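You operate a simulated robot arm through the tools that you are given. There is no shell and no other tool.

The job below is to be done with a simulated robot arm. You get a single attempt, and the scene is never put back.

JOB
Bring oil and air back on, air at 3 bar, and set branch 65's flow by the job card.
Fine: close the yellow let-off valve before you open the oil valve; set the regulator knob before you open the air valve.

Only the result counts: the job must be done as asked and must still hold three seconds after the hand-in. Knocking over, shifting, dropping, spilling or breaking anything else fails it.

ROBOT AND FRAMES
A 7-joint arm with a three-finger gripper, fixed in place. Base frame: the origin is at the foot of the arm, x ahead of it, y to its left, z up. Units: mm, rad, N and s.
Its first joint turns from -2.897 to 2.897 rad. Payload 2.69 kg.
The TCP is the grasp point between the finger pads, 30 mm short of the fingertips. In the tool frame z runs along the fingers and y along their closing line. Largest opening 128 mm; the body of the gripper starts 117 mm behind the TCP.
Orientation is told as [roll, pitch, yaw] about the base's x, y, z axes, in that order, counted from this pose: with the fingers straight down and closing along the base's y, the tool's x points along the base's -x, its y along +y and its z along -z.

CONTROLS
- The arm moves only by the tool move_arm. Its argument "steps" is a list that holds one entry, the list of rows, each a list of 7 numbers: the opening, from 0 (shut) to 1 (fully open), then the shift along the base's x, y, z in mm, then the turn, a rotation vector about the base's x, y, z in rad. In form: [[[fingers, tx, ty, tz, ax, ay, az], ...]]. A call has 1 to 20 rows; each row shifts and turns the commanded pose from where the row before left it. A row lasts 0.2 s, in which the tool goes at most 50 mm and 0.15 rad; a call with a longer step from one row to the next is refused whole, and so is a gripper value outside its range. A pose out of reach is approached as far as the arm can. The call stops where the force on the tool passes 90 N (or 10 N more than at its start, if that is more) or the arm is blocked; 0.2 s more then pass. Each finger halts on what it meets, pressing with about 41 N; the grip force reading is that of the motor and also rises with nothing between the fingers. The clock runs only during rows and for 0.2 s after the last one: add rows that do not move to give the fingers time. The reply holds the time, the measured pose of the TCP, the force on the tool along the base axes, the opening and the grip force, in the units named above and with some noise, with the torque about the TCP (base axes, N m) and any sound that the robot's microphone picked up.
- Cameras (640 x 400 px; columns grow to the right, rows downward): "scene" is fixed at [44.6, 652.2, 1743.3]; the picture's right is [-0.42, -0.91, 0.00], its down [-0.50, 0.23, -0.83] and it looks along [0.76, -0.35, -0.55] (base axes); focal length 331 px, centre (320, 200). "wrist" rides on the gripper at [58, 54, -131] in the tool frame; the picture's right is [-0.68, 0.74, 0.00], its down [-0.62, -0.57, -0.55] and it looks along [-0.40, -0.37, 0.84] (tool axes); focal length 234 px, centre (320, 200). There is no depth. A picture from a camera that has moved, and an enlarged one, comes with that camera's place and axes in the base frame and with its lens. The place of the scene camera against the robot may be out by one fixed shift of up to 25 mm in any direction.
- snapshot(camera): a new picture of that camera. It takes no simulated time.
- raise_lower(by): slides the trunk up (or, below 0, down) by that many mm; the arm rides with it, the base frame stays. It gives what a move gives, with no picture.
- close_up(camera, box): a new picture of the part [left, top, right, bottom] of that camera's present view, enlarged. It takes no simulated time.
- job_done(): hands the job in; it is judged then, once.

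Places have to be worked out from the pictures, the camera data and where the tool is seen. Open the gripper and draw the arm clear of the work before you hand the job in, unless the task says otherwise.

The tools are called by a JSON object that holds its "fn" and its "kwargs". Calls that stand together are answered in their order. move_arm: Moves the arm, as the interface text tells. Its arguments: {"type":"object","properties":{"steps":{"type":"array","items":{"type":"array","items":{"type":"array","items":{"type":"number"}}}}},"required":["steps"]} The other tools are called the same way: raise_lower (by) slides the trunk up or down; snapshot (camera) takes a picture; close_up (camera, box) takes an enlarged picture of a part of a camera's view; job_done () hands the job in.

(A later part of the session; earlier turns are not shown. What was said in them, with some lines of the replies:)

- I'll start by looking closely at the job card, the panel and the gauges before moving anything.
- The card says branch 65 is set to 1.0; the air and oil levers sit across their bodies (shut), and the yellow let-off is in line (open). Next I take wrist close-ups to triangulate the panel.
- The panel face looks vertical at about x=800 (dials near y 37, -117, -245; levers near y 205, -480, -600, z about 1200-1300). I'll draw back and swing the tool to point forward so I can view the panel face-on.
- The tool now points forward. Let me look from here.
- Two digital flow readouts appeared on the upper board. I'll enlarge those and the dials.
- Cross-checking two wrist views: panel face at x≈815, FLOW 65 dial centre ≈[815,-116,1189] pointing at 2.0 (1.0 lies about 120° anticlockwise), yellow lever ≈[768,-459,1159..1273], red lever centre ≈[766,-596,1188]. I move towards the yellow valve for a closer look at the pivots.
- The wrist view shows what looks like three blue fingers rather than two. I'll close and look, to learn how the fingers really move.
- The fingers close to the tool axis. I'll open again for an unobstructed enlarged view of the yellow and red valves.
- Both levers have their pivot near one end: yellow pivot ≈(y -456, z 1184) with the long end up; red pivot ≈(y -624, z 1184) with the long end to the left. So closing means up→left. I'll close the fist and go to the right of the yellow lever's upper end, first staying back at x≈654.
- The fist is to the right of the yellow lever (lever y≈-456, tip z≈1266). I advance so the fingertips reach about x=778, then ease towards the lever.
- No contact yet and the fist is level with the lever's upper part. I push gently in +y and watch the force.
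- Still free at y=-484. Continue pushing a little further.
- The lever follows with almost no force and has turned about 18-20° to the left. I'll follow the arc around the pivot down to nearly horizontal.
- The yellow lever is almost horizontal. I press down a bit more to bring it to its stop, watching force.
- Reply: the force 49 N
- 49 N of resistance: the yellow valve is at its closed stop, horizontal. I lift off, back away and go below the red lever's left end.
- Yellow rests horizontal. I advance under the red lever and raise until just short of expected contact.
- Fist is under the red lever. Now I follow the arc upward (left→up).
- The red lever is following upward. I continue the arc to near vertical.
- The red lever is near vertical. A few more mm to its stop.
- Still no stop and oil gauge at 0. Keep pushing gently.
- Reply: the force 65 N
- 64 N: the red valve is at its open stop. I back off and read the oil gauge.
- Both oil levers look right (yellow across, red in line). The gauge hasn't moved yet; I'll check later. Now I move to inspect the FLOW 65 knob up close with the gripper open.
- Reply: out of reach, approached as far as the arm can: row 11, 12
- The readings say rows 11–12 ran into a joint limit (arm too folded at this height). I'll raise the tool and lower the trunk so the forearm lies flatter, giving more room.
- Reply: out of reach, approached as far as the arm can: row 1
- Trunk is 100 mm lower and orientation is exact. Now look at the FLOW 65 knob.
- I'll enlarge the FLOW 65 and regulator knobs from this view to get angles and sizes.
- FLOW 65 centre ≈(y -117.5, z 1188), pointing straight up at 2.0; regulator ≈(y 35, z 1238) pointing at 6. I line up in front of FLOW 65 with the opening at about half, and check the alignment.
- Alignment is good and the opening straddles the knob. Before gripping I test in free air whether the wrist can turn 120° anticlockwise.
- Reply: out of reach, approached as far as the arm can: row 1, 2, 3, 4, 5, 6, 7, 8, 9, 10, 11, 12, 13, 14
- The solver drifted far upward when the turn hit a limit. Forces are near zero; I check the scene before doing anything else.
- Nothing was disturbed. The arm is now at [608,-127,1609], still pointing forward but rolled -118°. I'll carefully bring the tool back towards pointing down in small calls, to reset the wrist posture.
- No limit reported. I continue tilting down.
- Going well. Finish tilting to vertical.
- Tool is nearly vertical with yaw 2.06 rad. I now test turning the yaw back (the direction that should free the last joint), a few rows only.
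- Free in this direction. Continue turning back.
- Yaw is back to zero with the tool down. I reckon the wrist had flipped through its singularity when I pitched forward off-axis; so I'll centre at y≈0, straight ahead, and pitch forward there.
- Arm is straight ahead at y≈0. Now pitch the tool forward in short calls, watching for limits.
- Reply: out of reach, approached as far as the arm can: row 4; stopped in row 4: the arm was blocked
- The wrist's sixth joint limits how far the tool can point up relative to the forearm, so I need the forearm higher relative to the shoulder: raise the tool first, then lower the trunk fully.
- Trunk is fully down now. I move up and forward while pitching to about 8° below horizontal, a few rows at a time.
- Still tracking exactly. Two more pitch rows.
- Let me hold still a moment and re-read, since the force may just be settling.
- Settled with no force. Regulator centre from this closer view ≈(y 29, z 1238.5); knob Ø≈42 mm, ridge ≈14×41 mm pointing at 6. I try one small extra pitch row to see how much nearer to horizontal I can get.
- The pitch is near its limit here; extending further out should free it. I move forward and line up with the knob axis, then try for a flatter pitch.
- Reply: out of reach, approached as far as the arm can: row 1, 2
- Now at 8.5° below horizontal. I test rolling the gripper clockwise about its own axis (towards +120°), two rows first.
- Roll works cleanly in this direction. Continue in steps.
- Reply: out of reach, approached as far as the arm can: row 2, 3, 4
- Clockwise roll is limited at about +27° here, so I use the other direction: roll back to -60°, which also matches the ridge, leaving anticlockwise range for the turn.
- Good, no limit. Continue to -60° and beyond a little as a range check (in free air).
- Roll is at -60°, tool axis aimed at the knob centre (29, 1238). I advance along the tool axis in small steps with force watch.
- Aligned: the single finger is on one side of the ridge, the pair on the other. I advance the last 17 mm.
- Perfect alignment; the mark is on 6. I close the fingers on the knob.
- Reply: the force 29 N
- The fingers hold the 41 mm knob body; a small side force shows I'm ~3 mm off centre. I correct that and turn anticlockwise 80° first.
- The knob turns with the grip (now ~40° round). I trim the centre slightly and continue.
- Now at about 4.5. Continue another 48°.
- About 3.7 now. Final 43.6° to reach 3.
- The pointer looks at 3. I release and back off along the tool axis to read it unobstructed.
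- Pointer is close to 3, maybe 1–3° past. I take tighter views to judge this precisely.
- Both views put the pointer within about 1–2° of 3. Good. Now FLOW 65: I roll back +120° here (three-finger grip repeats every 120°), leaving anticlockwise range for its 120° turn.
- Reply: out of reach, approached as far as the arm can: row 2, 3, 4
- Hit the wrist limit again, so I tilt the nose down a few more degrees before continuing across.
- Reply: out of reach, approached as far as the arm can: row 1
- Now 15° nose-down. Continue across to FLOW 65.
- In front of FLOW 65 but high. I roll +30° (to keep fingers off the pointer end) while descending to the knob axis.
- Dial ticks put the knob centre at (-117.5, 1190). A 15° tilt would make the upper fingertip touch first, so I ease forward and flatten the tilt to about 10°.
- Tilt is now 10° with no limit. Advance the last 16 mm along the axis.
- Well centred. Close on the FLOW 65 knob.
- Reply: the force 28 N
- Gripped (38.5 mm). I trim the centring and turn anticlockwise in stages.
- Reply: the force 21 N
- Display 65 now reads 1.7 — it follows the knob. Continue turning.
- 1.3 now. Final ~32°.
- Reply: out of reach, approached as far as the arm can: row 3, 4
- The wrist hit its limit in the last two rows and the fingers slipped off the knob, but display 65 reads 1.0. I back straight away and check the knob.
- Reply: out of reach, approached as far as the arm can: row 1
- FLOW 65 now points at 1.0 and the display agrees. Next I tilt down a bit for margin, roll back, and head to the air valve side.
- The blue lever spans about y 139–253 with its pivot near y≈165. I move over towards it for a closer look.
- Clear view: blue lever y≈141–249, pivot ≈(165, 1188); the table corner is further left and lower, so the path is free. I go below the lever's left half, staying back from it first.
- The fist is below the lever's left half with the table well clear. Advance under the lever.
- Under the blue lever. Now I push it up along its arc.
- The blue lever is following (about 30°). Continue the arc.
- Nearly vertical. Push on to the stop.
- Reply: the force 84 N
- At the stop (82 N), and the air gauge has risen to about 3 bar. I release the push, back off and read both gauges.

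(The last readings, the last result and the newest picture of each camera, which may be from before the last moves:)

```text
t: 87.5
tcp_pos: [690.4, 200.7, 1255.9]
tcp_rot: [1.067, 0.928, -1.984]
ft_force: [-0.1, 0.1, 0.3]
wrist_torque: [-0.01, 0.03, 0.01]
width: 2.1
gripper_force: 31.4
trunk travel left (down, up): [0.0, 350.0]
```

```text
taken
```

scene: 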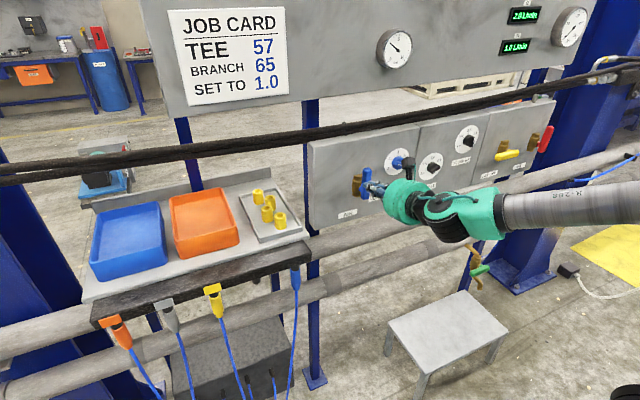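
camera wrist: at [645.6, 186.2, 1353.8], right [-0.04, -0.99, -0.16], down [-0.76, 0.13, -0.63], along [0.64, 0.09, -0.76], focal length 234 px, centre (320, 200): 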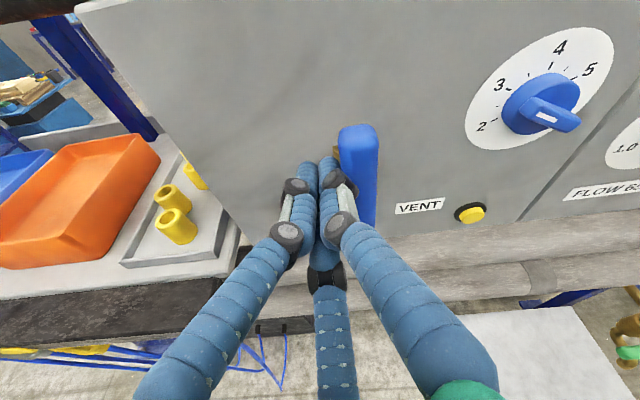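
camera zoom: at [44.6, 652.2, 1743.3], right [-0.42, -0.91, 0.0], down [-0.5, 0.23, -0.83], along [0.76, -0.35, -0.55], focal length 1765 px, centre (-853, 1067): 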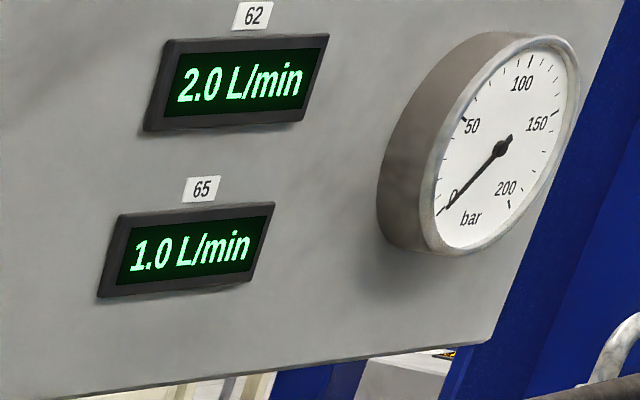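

Air gauge reads exactly 3. But the oil gauge still reads 0, so I take a closer look at the oil valves.

{"fn": "close_up", "kwargs": {"camera": "scene", "box": [480, 100, 580, 190]}}

{"fn": "close_up", "kwargs": {"camera": "scene", "box": [540, 30, 640, 130]}}

{"fn": "close_up", "kwargs": {"camera": "scene", "box": [540, 0, 600, 50]}}

{"fn": "snapshot", "kwargs": {"camera": "wrist"}}

```text
4.44 times, centred on (530, 145) of scene
camera zoom: at [44.6, 652.2, 1743.3], right [-0.42, -0.91, 0.0], down [-0.5, 0.23, -0.83], along [0.76, -0.35, -0.55], focal length 1471 px, centre (-613, 444)
```

zoom: 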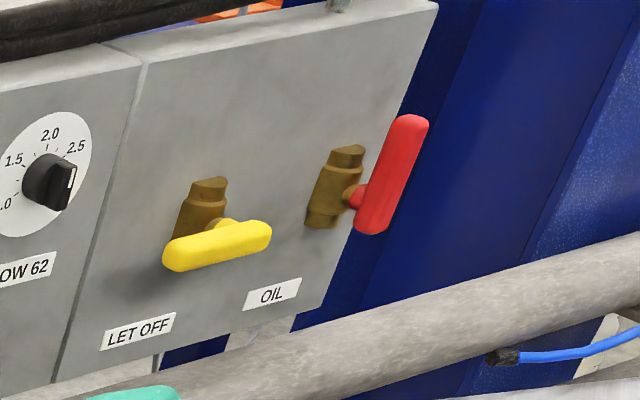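

```text
4.00 times, centred on (590, 80) of scene
camera zoom: at [44.6, 652.2, 1743.3], right [-0.42, -0.91, 0.0], down [-0.5, 0.23, -0.83], along [0.76, -0.35, -0.55], focal length 1324 px, centre (-760, 680)
```

zoom: 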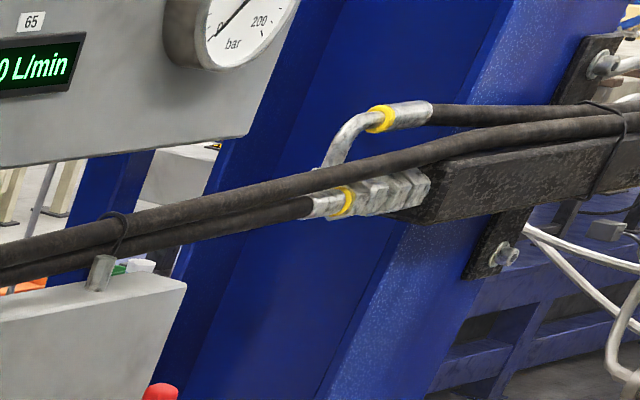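

```text
8.00 times, centred on (570, 25) of scene
camera zoom: at [44.6, 652.2, 1743.3], right [-0.42, -0.91, 0.0], down [-0.5, 0.23, -0.83], along [0.76, -0.35, -0.55], focal length 2647 px, centre (-1680, 1600)
```

zoom: 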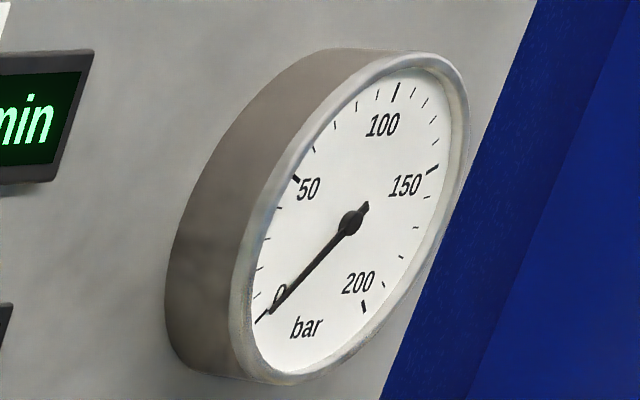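

```text
taken
camera wrist: at [587.0, 188.9, 1367.5], right [-0.04, -0.99, -0.16], down [-0.76, 0.13, -0.63], along [0.64, 0.09, -0.76], focal length 234 px, centre (320, 200)
```

wrist: 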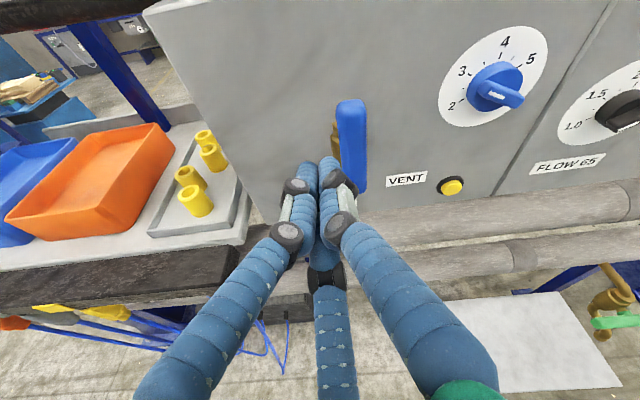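

Both oil levers look at their stops, yet the oil gauge shows 0. I zoom tightly to measure each lever's angle.

{"fn": "close_up", "kwargs": {"camera": "scene", "box": [530, 115, 570, 165]}}

{"fn": "close_up", "kwargs": {"camera": "scene", "box": [485, 130, 535, 170]}}

{"fn": "close_up", "kwargs": {"camera": "scene", "box": [440, 230, 520, 300]}}

```text
8.00 times, centred on (550, 140) of scene
camera zoom: at [44.6, 652.2, 1743.3], right [-0.42, -0.91, 0.0], down [-0.5, 0.23, -0.83], along [0.76, -0.35, -0.55], focal length 2647 px, centre (-1520, 680)
```

zoom: 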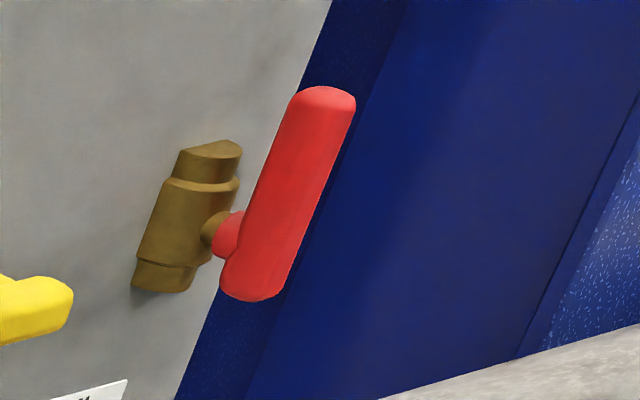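

```text
10.00 times, centred on (510, 150) of scene
camera zoom: at [44.6, 652.2, 1743.3], right [-0.42, -0.91, 0.0], down [-0.5, 0.23, -0.83], along [0.76, -0.35, -0.55], focal length 3309 px, centre (-1580, 700)
```

zoom: 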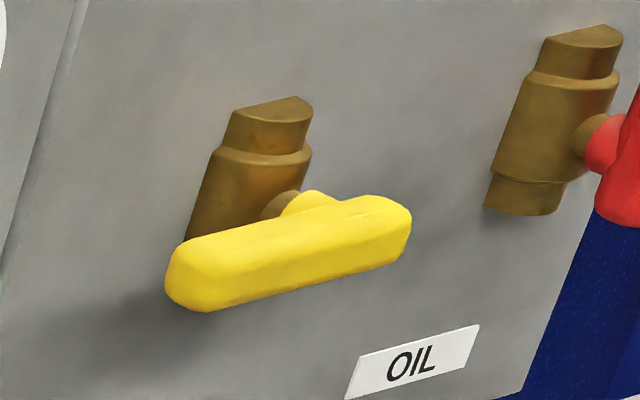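

```text
5.71 times, centred on (480, 265) of scene
camera zoom: at [44.6, 652.2, 1743.3], right [-0.42, -0.91, 0.0], down [-0.5, 0.23, -0.83], along [0.76, -0.35, -0.55], focal length 1891 px, centre (-594, -171)
```

zoom: 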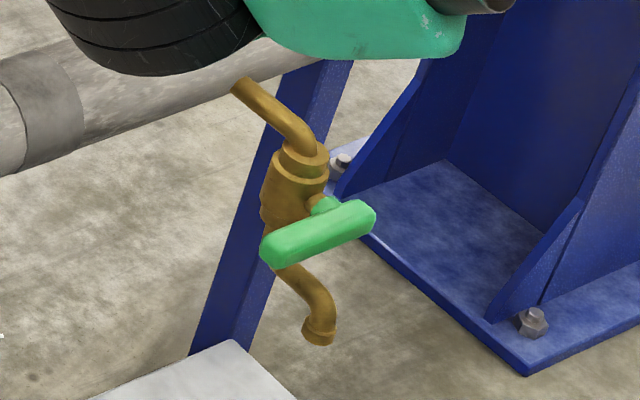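

Angles measure as exactly vertical (red) and horizontal (yellow). I retract clear, opening the gripper, let a few seconds pass, and re-check the gauges.

{"fn": "move_arm", "kwargs": {"steps": [[[0, -15, -10, 10, 0, 0, 0], [0, -15, -10, 10, 0, 0, 0], [0, -15, -10, 10, 0, 0, 0], [1, -15, -10, 10, 0, 0, 0], [1, 0, 0, 0, 0, 0, 0], [1, 0, 0, 0, 0, 0, 0], [1, 0, 0, 0, 0, 0, 0], [1, 0, 0, 0, 0, 0, 0], [1, 0, 0, 0, 0, 0, 0], [1, 0, 0, 0, 0, 0, 0], [1, 0, 0, 0, 0, 0, 0], [1, 0, 0, 0, 0, 0, 0], [1, 0, 0, 0, 0, 0, 0], [1, 0, 0, 0, 0, 0, 0], [1, 0, 0, 0, 0, 0, 0], [1, 0, 0, 0, 0, 0, 0]]]}}

{"fn": "close_up", "kwargs": {"camera": "scene", "box": [360, 0, 600, 100]}}

{"fn": "snapshot", "kwargs": {"camera": "scene"}}

```text
t: 90.9
tcp_pos: [629.7, 160.5, 1295.1]
tcp_rot: [1.067, 0.929, -1.984]
ft_force: [0.3, 1.1, 0.6]
wrist_torque: [-0.01, 0.0, 0.0]
width: 128.0
gripper_force: 0.1
trunk travel left (down, up): [0.0, 350.0]
```

```text
2.67 times, centred on (480, 50) of scene
camera zoom: at [44.6, 652.2, 1743.3], right [-0.42, -0.91, 0.0], down [-0.5, 0.23, -0.83], along [0.76, -0.35, -0.55], focal length 882 px, centre (-107, 600)
```

zoom: 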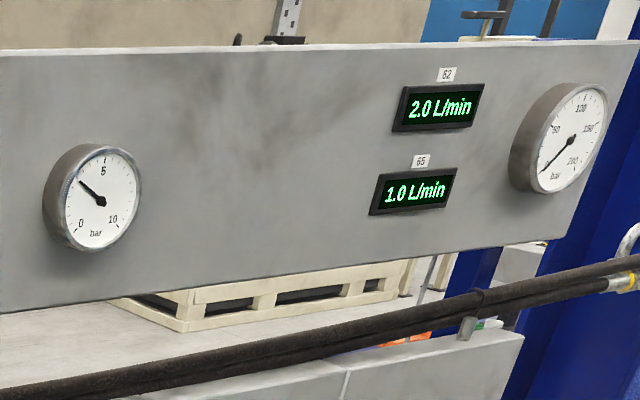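

```text
taken
```

scene: 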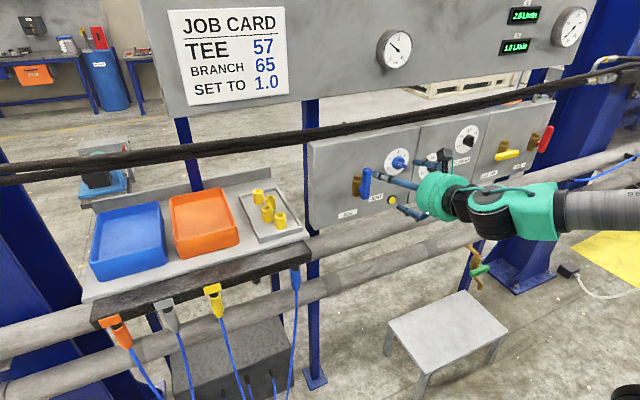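

Air holds at 3; oil gauge still 0. I compare the blue (definitely open) lever's angle closely, and view the panel again.

{"fn": "close_up", "kwargs": {"camera": "scene", "box": [340, 155, 390, 205]}}

{"fn": "close_up", "kwargs": {"camera": "scene", "box": [380, 140, 460, 190]}}

{"fn": "snapshot", "kwargs": {"camera": "wrist"}}

```text
8.00 times, centred on (365, 180) of scene
camera zoom: at [44.6, 652.2, 1743.3], right [-0.42, -0.91, 0.0], down [-0.5, 0.23, -0.83], along [0.76, -0.35, -0.55], focal length 2647 px, centre (-40, 360)
```

zoom: 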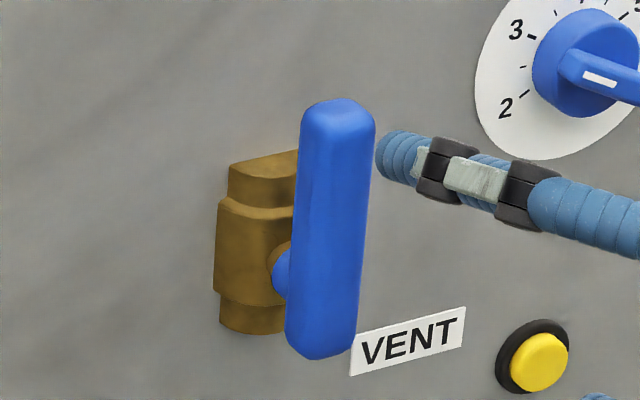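

```text
8.00 times, centred on (420, 165) of scene
camera zoom: at [44.6, 652.2, 1743.3], right [-0.42, -0.91, 0.0], down [-0.5, 0.23, -0.83], along [0.76, -0.35, -0.55], focal length 2647 px, centre (-480, 480)
```

zoom: 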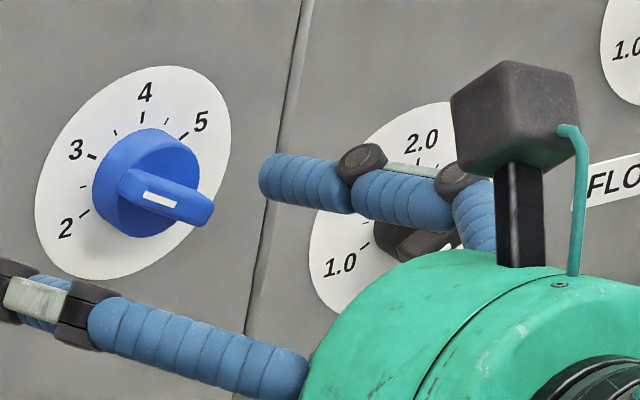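

```text
taken
camera wrist: at [526.5, 148.7, 1406.7], right [-0.04, -0.99, -0.16], down [-0.76, 0.13, -0.63], along [0.64, 0.09, -0.76], focal length 234 px, centre (320, 200)
```

wrist: 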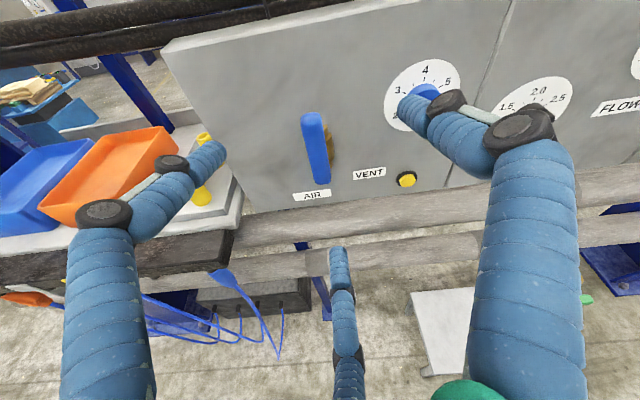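

Blue is vertical too, so red (same angle) should count as open. I read the oil gauge once more at high zoom.

{"fn": "close_up", "kwargs": {"camera": "scene", "box": [550, 5, 595, 50]}}

```text
8.89 times, centred on (572, 28) of scene
camera zoom: at [44.6, 652.2, 1743.3], right [-0.42, -0.91, 0.0], down [-0.5, 0.23, -0.83], along [0.76, -0.35, -0.55], focal length 2941 px, centre (-1924, 1733)
```

zoom: 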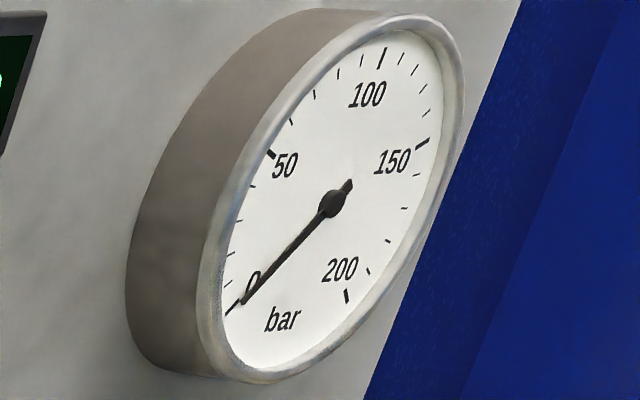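

Still 0. I look around the right side for anything else on the oil circuit (that blue hose by the pipe) before deciding.

{"fn": "close_up", "kwargs": {"camera": "scene", "box": [540, 130, 640, 200]}}

{"fn": "close_up", "kwargs": {"camera": "scene", "box": [540, 220, 640, 320]}}

{"fn": "close_up", "kwargs": {"camera": "scene", "box": [90, 270, 330, 400]}}

```text
5.71 times, centred on (590, 165) of scene
camera zoom: at [44.6, 652.2, 1743.3], right [-0.42, -0.91, 0.0], down [-0.5, 0.23, -0.83], along [0.76, -0.35, -0.55], focal length 1891 px, centre (-1223, 400)
```

zoom: 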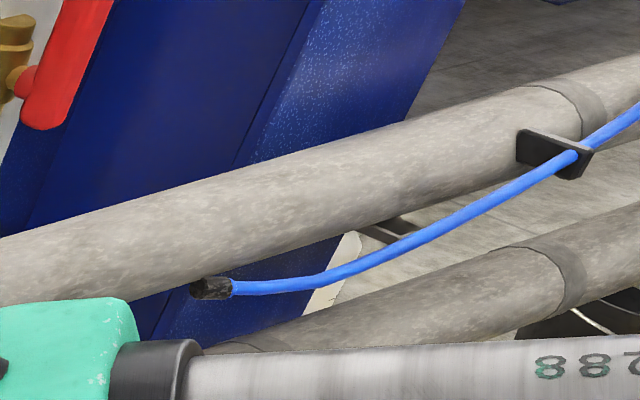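

```text
4.00 times, centred on (590, 270) of scene
camera zoom: at [44.6, 652.2, 1743.3], right [-0.42, -0.91, 0.0], down [-0.5, 0.23, -0.83], along [0.76, -0.35, -0.55], focal length 1324 px, centre (-760, -80)
```

zoom: 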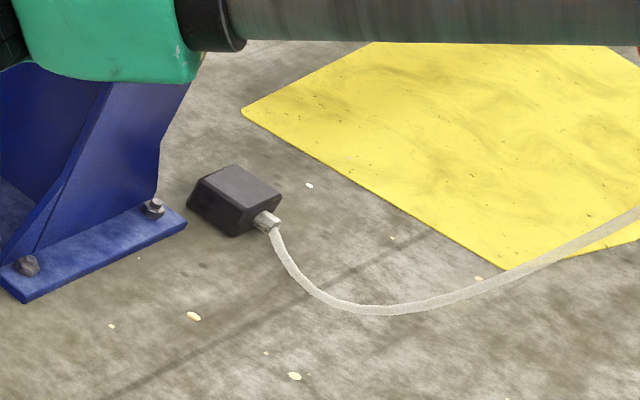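

```text
2.67 times, centred on (210, 335) of scene
camera zoom: at [44.6, 652.2, 1743.3], right [-0.42, -0.91, 0.0], down [-0.5, 0.23, -0.83], along [0.76, -0.35, -0.55], focal length 882 px, centre (613, -160)
```

zoom: 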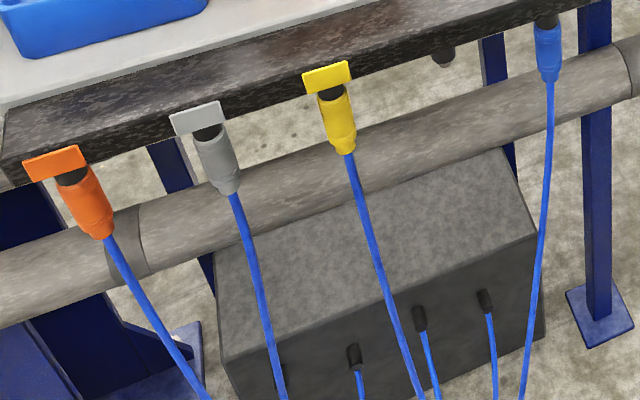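

Nothing else is part of the oil line. To be sure the two oil levers are hard on their stops, I'll go back and press them again, moving across in short calls with the fist closed and staying well off the panel.

{"fn": "move_arm", "kwargs": {"steps": [[[0, 4, -35, 0, 0.1386, 0, -0.0419], [0, 4, -35, 0, 0.1386, 0, -0.0419], [0, 4, -35, 0, 0.1386, 0, -0.0419], [0, 4, -35, 0, 0.1386, 0, -0.0419]]]}}

```text
t: 91.9
tcp_pos: [644.9, 20.5, 1294.8]
tcp_rot: [-0.01, 1.279, 3.136]
ft_force: [-0.4, -0.4, 0.3]
wrist_torque: [-0.01, 0.01, 0.0]
width: 2.1
gripper_force: 31.5
trunk travel left (down, up): [0.0, 350.0]
```

{"fn": "move_arm", "kwargs": {"steps": [[[0, 4, -35, 0, 0.1386, 0, -0.0419], [0, 4, -35, 0, 0.1386, 0, -0.0419], [0, 4, -35, 0, 0.1386, 0, -0.0419], [0, 4, -35, 0, 0.1386, 0, -0.0419]]]}}

```text
t: 92.9
tcp_pos: [662.8, -120.1, 1293.7]
tcp_rot: [-1.071, 0.93, 1.983]
ft_force: [0.2, -0.1, -0.3]
wrist_torque: [-0.02, 0.01, -0.04]
width: 2.1
gripper_force: 31.6
trunk travel left (down, up): [0.0, 350.0]
```

{"fn": "move_arm", "kwargs": {"steps": [[[0, 2, -38, 0, 0.1386, 0, -0.0419], [0, 2, -38, 0, 0.1386, 0, -0.0419], [0, 2, -38, 0, 0.1386, 0, -0.0419], [0, 2, -38, 0, 0.1386, 0, -0.0419]]]}}

{"fn": "snapshot", "kwargs": {"camera": "wrist"}}

```text
t: 93.9
tcp_pos: [670.2, -271.2, 1297.7]
tcp_rot: [-1.256, 0.393, 1.694]
ft_force: [0.3, -0.2, -0.3]
wrist_torque: [0.02, 0.02, -0.05]
width: 2.1
gripper_force: 31.5
trunk travel left (down, up): [0.0, 350.0]
```

```text
taken
camera wrist: at [536.3, -345.3, 1308.7], right [-0.27, 0.33, -0.91], down [-0.45, 0.79, 0.42], along [0.85, 0.52, -0.07], focal length 234 px, centre (320, 200)
```

wrist: 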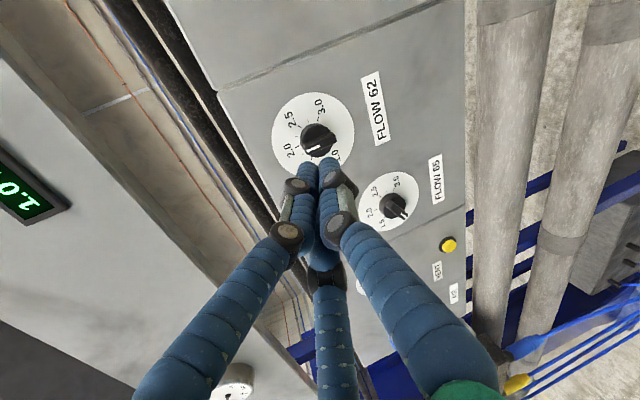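

No trouble. Continue to above the yellow lever's outer end.

{"fn": "move_arm", "kwargs": {"steps": [[[0, 5, -33, -10, 0.0479, 0, -0.0145], [0, 5, -33, -10, 0.0479, 0, -0.0145], [0, 5, -33, -10, 0.0479, 0, -0.0145], [0, 5, -31, -10, 0.0479, 0, -0.0145]]]}}

{"fn": "snapshot", "kwargs": {"camera": "wrist"}}

{"fn": "close_up", "kwargs": {"camera": "scene", "box": [460, 90, 620, 190]}}

```text
t: 94.9
tcp_pos: [691.9, -398.5, 1256.8]
tcp_rot: [-1.273, 0.204, 1.632]
ft_force: [-0.5, 1.6, 0.5]
wrist_torque: [-0.02, 0.02, -0.08]
width: 1.8
gripper_force: 32.1
trunk travel left (down, up): [0.0, 350.0]
```

```text
taken
camera wrist: at [554.2, -466.4, 1254.7], right [-0.25, 0.51, -0.83], down [-0.4, 0.72, 0.56], along [0.88, 0.47, 0.03], focal length 234 px, centre (320, 200)
```

wrist: 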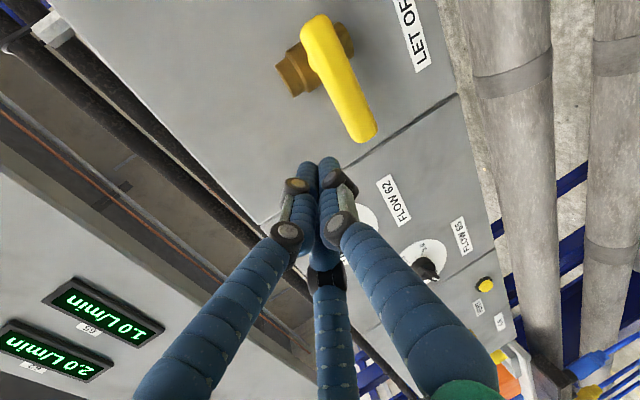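

```text
4.00 times, centred on (540, 140) of scene
camera zoom: at [44.6, 652.2, 1743.3], right [-0.42, -0.91, 0.0], down [-0.5, 0.23, -0.83], along [0.76, -0.35, -0.55], focal length 1324 px, centre (-560, 440)
```

zoom: 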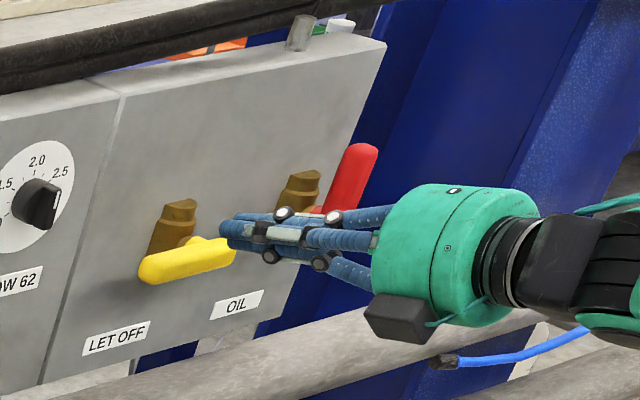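

Above the yellow lever. Move forward over its outer end, then press down.

{"fn": "move_arm", "kwargs": {"steps": [[[0, 19, 0, -3, 0, 0, 0], [0, 19, 0, -3, 0, 0, 0], [0, 18, 0, -3, 0, 0, 0], [0, 0, 0, -10, 0, 0, 0], [0, 0, 0, 0, 0, 0, 0]]]}}

{"fn": "close_up", "kwargs": {"camera": "scene", "box": [460, 90, 620, 190]}}

```text
t: 96.1
tcp_pos: [748.0, -399.9, 1236.7]
tcp_rot: [-1.273, 0.205, 1.633]
ft_force: [0.2, -0.1, -0.7]
wrist_torque: [0.02, -0.04, 0.02]
width: 2.2
gripper_force: 31.4
trunk travel left (down, up): [0.0, 350.0]
```

```text
4.00 times, centred on (540, 140) of scene
camera zoom: at [44.6, 652.2, 1743.3], right [-0.42, -0.91, 0.0], down [-0.5, 0.23, -0.83], along [0.76, -0.35, -0.55], focal length 1324 px, centre (-560, 440)
```

zoom: 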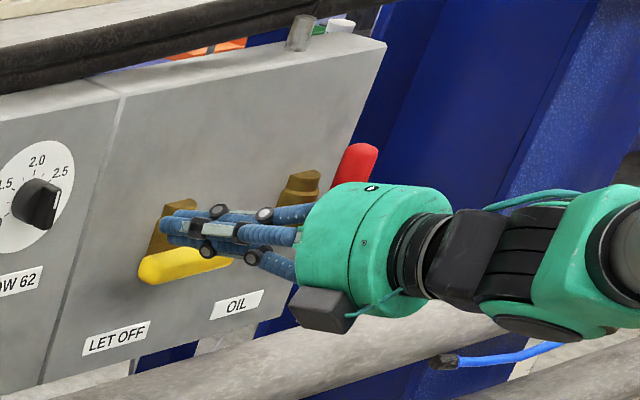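

Now press down gently onto the yellow lever and see at which height it resists.

{"fn": "move_arm", "kwargs": {"steps": [[[0, 0, 0, -5, 0, 0, 0], [0, 0, 0, -5, 0, 0, 0], [0, 0, 0, -4, 0, 0, 0], [0, 0, 0, -4, 0, 0, 0], [0, 0, 0, -3, 0, 0, 0], [0, 0, 0, -3, 0, 0, 0], [0, 0, 0, -3, 0, 0, 0]]]}}

{"fn": "close_up", "kwargs": {"camera": "scene", "box": [540, 0, 600, 50]}}

```text
t: 97.7
tcp_pos: [742.4, -401.6, 1222.1]
tcp_rot: [-1.288, 0.211, 1.629]
ft_force: [-54.2, 5.1, 63.5]
wrist_torque: [-0.29, -0.16, 0.07]
width: 2.0
gripper_force: 31.6
trunk travel left (down, up): [0.0, 350.0]
```

```text
8.00 times, centred on (570, 25) of scene
camera zoom: at [44.6, 652.2, 1743.3], right [-0.42, -0.91, 0.0], down [-0.5, 0.23, -0.83], along [0.76, -0.35, -0.55], focal length 2647 px, centre (-1680, 1600)
```

zoom: 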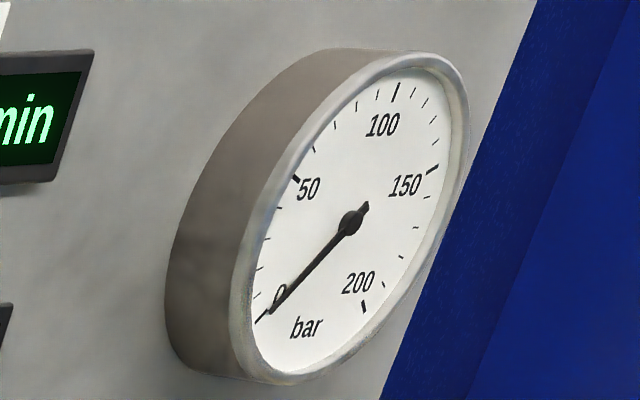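

Yellow is firmly on its stop; gauge unchanged. Lift off, back out, and go to the left side of the red lever's upper end.

{"fn": "move_arm", "kwargs": {"steps": [[[0, 0, 0, 12, 0, 0, 0], [0, 0, 0, 12, 0, 0, 0], [0, -20, 0, 5, 0, 0, 0], [0, -20, 0, 5, 0, 0, 0], [0, -20, 0, 0, 0, 0, 0]]]}}

```text
t: 98.9
tcp_pos: [687.0, -400.8, 1242.6]
tcp_rot: [-1.271, 0.205, 1.631]
ft_force: [-0.3, 0.3, -0.2]
wrist_torque: [-0.01, -0.03, -0.02]
width: 2.2
gripper_force: 31.4
trunk travel left (down, up): [0.0, 350.0]
```

{"fn": "move_arm", "kwargs": {"steps": [[[0, 0, -33, 2, 0, 0, 0], [0, 0, -33, 2, 0, 0, 0], [0, 0, -33, 2, 0, 0, 0]]]}}

{"fn": "snapshot", "kwargs": {"camera": "wrist"}}

```text
t: 99.7
tcp_pos: [687.6, -502.0, 1248.9]
tcp_rot: [-1.274, 0.206, 1.632]
ft_force: [0.0, 1.2, -1.3]
wrist_torque: [-0.04, -0.01, -0.06]
width: 2.0
gripper_force: 31.2
trunk travel left (down, up): [0.0, 350.0]
```

```text
taken
camera wrist: at [549.4, -568.9, 1247.4], right [-0.25, 0.5, -0.83], down [-0.4, 0.72, 0.56], along [0.88, 0.47, 0.03], focal length 234 px, centre (320, 200)
```

wrist: 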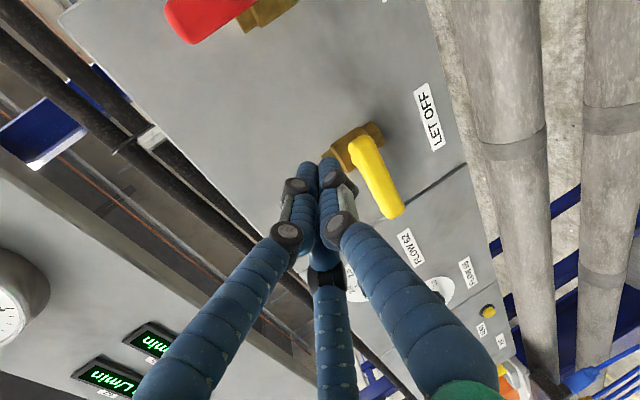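

{"fn": "move_arm", "kwargs": {"steps": [[[0, 0, -33, 0, 0, 0, 0], [0, 0, -33, 0, 0, 0, 0], [0, 20, 0, 0, 0, 0, 0], [0, 20, 0, 0, 0, 0, 0]]]}}

{"fn": "close_up", "kwargs": {"camera": "scene", "box": [460, 90, 620, 190]}}

```text
t: 100.7
tcp_pos: [725.5, -564.3, 1249.5]
tcp_rot: [-1.274, 0.205, 1.633]
ft_force: [-1.2, 0.5, -0.5]
wrist_torque: [0.03, 0.05, -0.01]
width: 2.1
gripper_force: 31.9
trunk travel left (down, up): [0.0, 350.0]
```

```text
4.00 times, centred on (540, 140) of scene
camera zoom: at [44.6, 652.2, 1743.3], right [-0.42, -0.91, 0.0], down [-0.5, 0.23, -0.83], along [0.76, -0.35, -0.55], focal length 1324 px, centre (-560, 440)
```

zoom: 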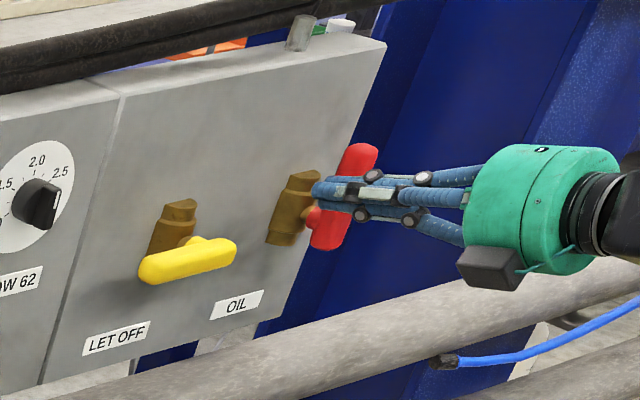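

Within reach. Forward, then press the red lever to the right at its upper end.

{"fn": "move_arm", "kwargs": {"steps": [[[0, 22, 0, 0, 0, 0, 0], [0, 0, -8, 0, 0, 0, 0], [0, 0, -8, 0, 0, 0, 0], [0, 0, -5, 0, 0, 0, 0], [0, 0, -4, 0, 0, 0, 0], [0, 0, -4, 0, 0, 0, 0], [0, 0, -4, 0, 0, 0, 0], [0, 0, -4, 0, 0, 0, 0], [0, 0, -4, 0, 0, 0, 0], [0, 0, -4, 0, 0, 0, 0]]]}}

{"fn": "close_up", "kwargs": {"camera": "scene", "box": [540, 0, 600, 50]}}

{"fn": "close_up", "kwargs": {"camera": "scene", "box": [460, 90, 620, 190]}}

```text
t: 102.9
tcp_pos: [748.3, -604.7, 1250.0]
tcp_rot: [-1.273, 0.204, 1.637]
ft_force: [-18.7, 43.7, -7.0]
wrist_torque: [0.08, 0.07, 0.59]
width: 2.1
gripper_force: 31.3
trunk travel left (down, up): [0.0, 350.0]
```

```text
8.00 times, centred on (570, 25) of scene
camera zoom: at [44.6, 652.2, 1743.3], right [-0.42, -0.91, 0.0], down [-0.5, 0.23, -0.83], along [0.76, -0.35, -0.55], focal length 2647 px, centre (-1680, 1600)
```

zoom: 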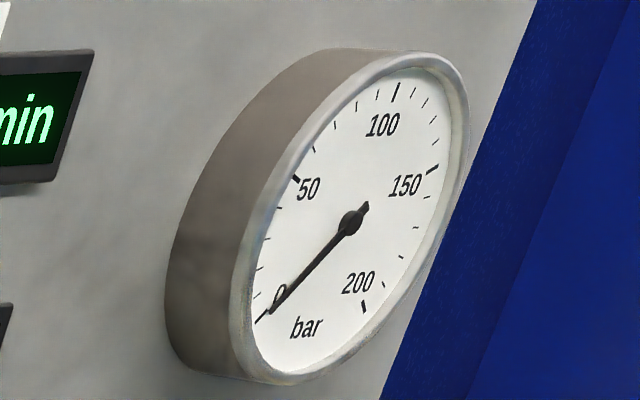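

```text
4.00 times, centred on (540, 140) of scene
camera zoom: at [44.6, 652.2, 1743.3], right [-0.42, -0.91, 0.0], down [-0.5, 0.23, -0.83], along [0.76, -0.35, -0.55], focal length 1324 px, centre (-560, 440)
```

zoom: 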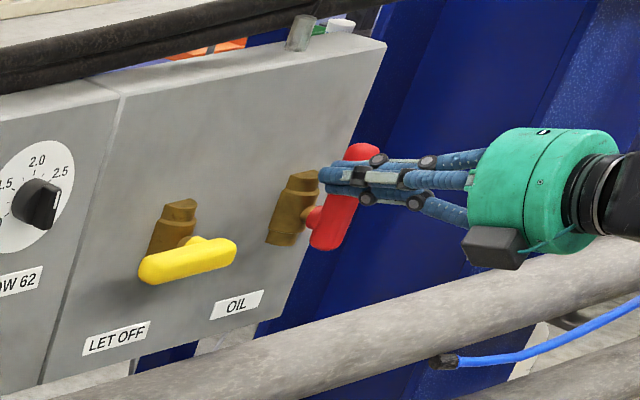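

Red is hard on its open stop too, and the oil gauge doesn't respond to either – so the oil side is as it can be set here. I back off and retract, then verify the knobs once more.

{"fn": "move_arm", "kwargs": {"steps": [[[0, 0, 10, 0, 0, 0, 0], [0, 0, 12, 0, 0, 0, 0], [0, -25, 0, 0, 0, 0, 0], [0, -25, 0, 0, 0, 0, 0], [0, -25, 0, 5, 0, 0, 0], [0, -25, 0, 5, 0, 0, 0], [1, -25, 0, 5, 0, 0, 0], [1, 0, 0, 0, 0, 0, 0], [1, 0, 0, 0, 0, 0, 0]]]}}

{"fn": "close_up", "kwargs": {"camera": "scene", "box": [380, 130, 460, 190]}}

{"fn": "close_up", "kwargs": {"camera": "scene", "box": [370, 20, 430, 80]}}

{"fn": "close_up", "kwargs": {"camera": "scene", "box": [480, 0, 600, 75]}}

{"fn": "snapshot", "kwargs": {"camera": "scene"}}

```text
t: 104.9
tcp_pos: [624.1, -589.5, 1263.5]
tcp_rot: [-1.274, 0.204, 1.633]
ft_force: [-0.3, 0.1, -0.5]
wrist_torque: [-0.01, 0.0, 0.0]
width: 127.8
gripper_force: 0.0
trunk travel left (down, up): [0.0, 350.0]
```

```text
6.67 times, centred on (420, 160) of scene
camera zoom: at [44.6, 652.2, 1743.3], right [-0.42, -0.91, 0.0], down [-0.5, 0.23, -0.83], along [0.76, -0.35, -0.55], focal length 2206 px, centre (-347, 467)
```

zoom: 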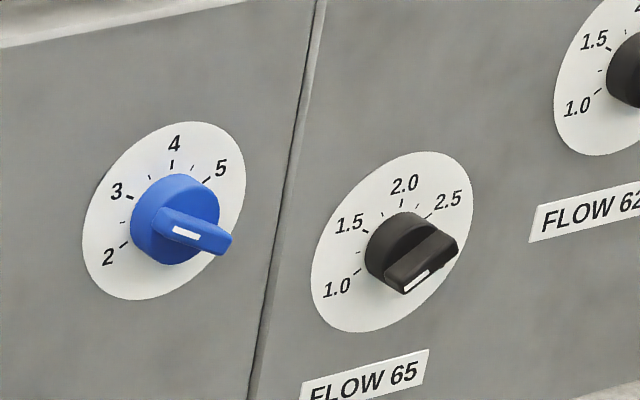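

```text
6.67 times, centred on (400, 50) of scene
camera zoom: at [44.6, 652.2, 1743.3], right [-0.42, -0.91, 0.0], down [-0.5, 0.23, -0.83], along [0.76, -0.35, -0.55], focal length 2206 px, centre (-213, 1200)
```

zoom: 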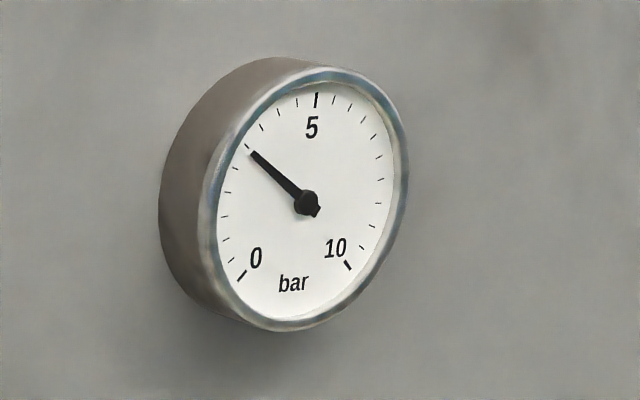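

```text
5.33 times, centred on (540, 38) of scene
camera zoom: at [44.6, 652.2, 1743.3], right [-0.42, -0.91, 0.0], down [-0.5, 0.23, -0.83], along [0.76, -0.35, -0.55], focal length 1765 px, centre (-853, 1067)
```

zoom: 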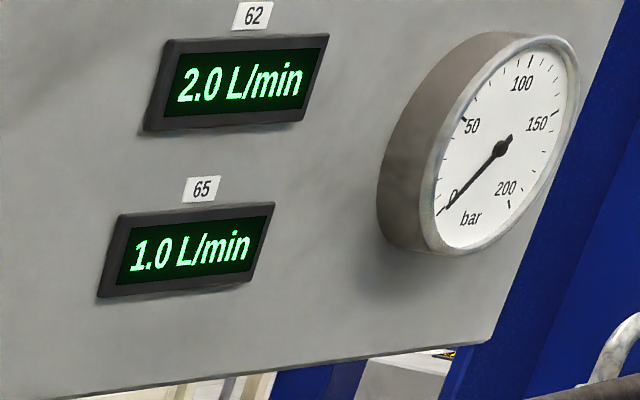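

```text
taken
```

scene: 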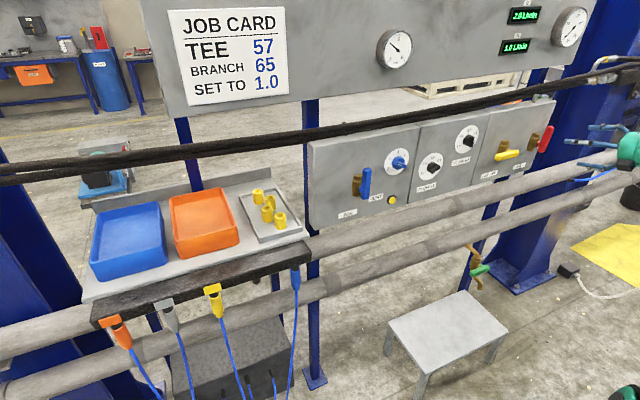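

Everything reads right: air 3.0 bar, branch 65 at 1.0 (62 untouched at 2.0), yellow shut, red and blue in line. I draw the arm a bit further clear, gripper open.

{"fn": "move_arm", "kwargs": {"steps": [[[1, -25, 0, 5, 0, 0, 0], [1, -25, 0, 5, 0, 0, 0], [1, -25, 0, 5, 0, 0, 0], [1, 0, 0, 0, 0, 0, 0]]]}}

{"fn": "snapshot", "kwargs": {"camera": "scene"}}

{"fn": "close_up", "kwargs": {"camera": "scene", "box": [300, 90, 580, 230]}}

```text
t: 105.9
tcp_pos: [547.6, -588.8, 1280.9]
tcp_rot: [-1.274, 0.205, 1.634]
ft_force: [-0.6, 0.3, 0.6]
wrist_torque: [-0.02, 0.05, -0.01]
width: 128.0
gripper_force: 0.1
trunk travel left (down, up): [0.0, 350.0]
```

```text
taken
```

scene: 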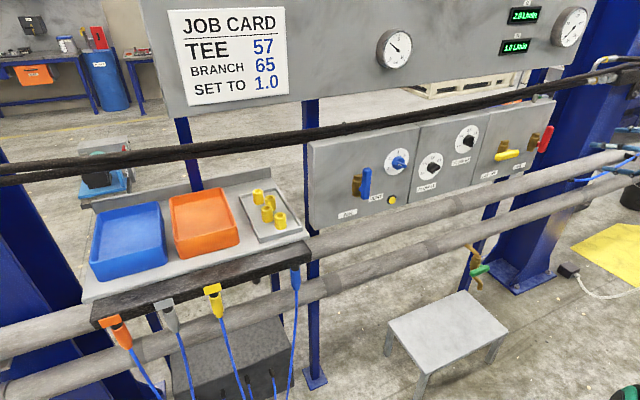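

```text
2.29 times, centred on (440, 160) of scene
camera zoom: at [44.6, 652.2, 1743.3], right [-0.42, -0.91, 0.0], down [-0.5, 0.23, -0.83], along [0.76, -0.35, -0.55], focal length 756 px, centre (46, 291)
```

zoom: 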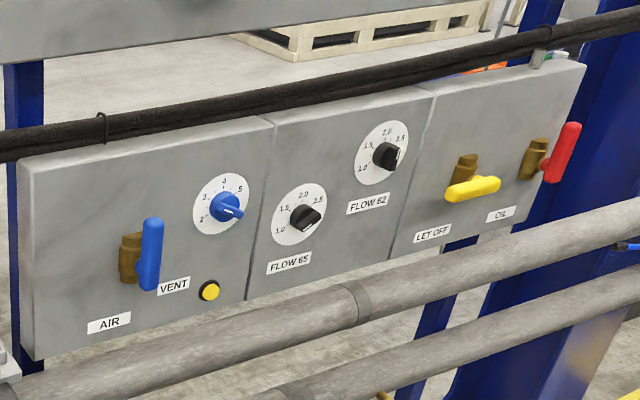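

The panel is set as asked and nothing else has moved. The arm is clear with the gripper open, and the air gauge and flow displays are steady, so I hand the job in.

{"fn": "job_done", "kwargs": {}}

```text
The job is handed in.
```

I handed the job in with every valve and knob set as asked, but the oil gauge never moved off 0 bar. I can't confirm that oil pressure actually came up.

| Item | State at hand-in |
|---|---|
| Yellow let-off valve | Closed, hard on its stop; done before the oil valve |
| Red oil valve | Open, hard on its stop |
| Regulator knob | Turned from 6 to 3 before the air valve was opened |
| Blue air valve | Open; air gauge reads 3.0 bar and held |
| Branch 65 flow | Display reads 1.0 L/min, as the job card says |
| Branch 62 flow | Untouched, display still 2.0 L/min |

- **Oil gauge:** I went back and pressed both the yellow and red levers against their stops a second time, and the needle still did not move. I found no other control on the oil line within view.
- **FLOW 65 knob:** The wrist reached its limit near the end of the turn and the fingers slipped off the knob. It ended at 1.0 anyway.
- **Arm drift:** Early on, a wrist test ran into a joint limit and the arm drifted upward. It touched nothing.

The arm was drawn clear with the gripper open before hand-in.
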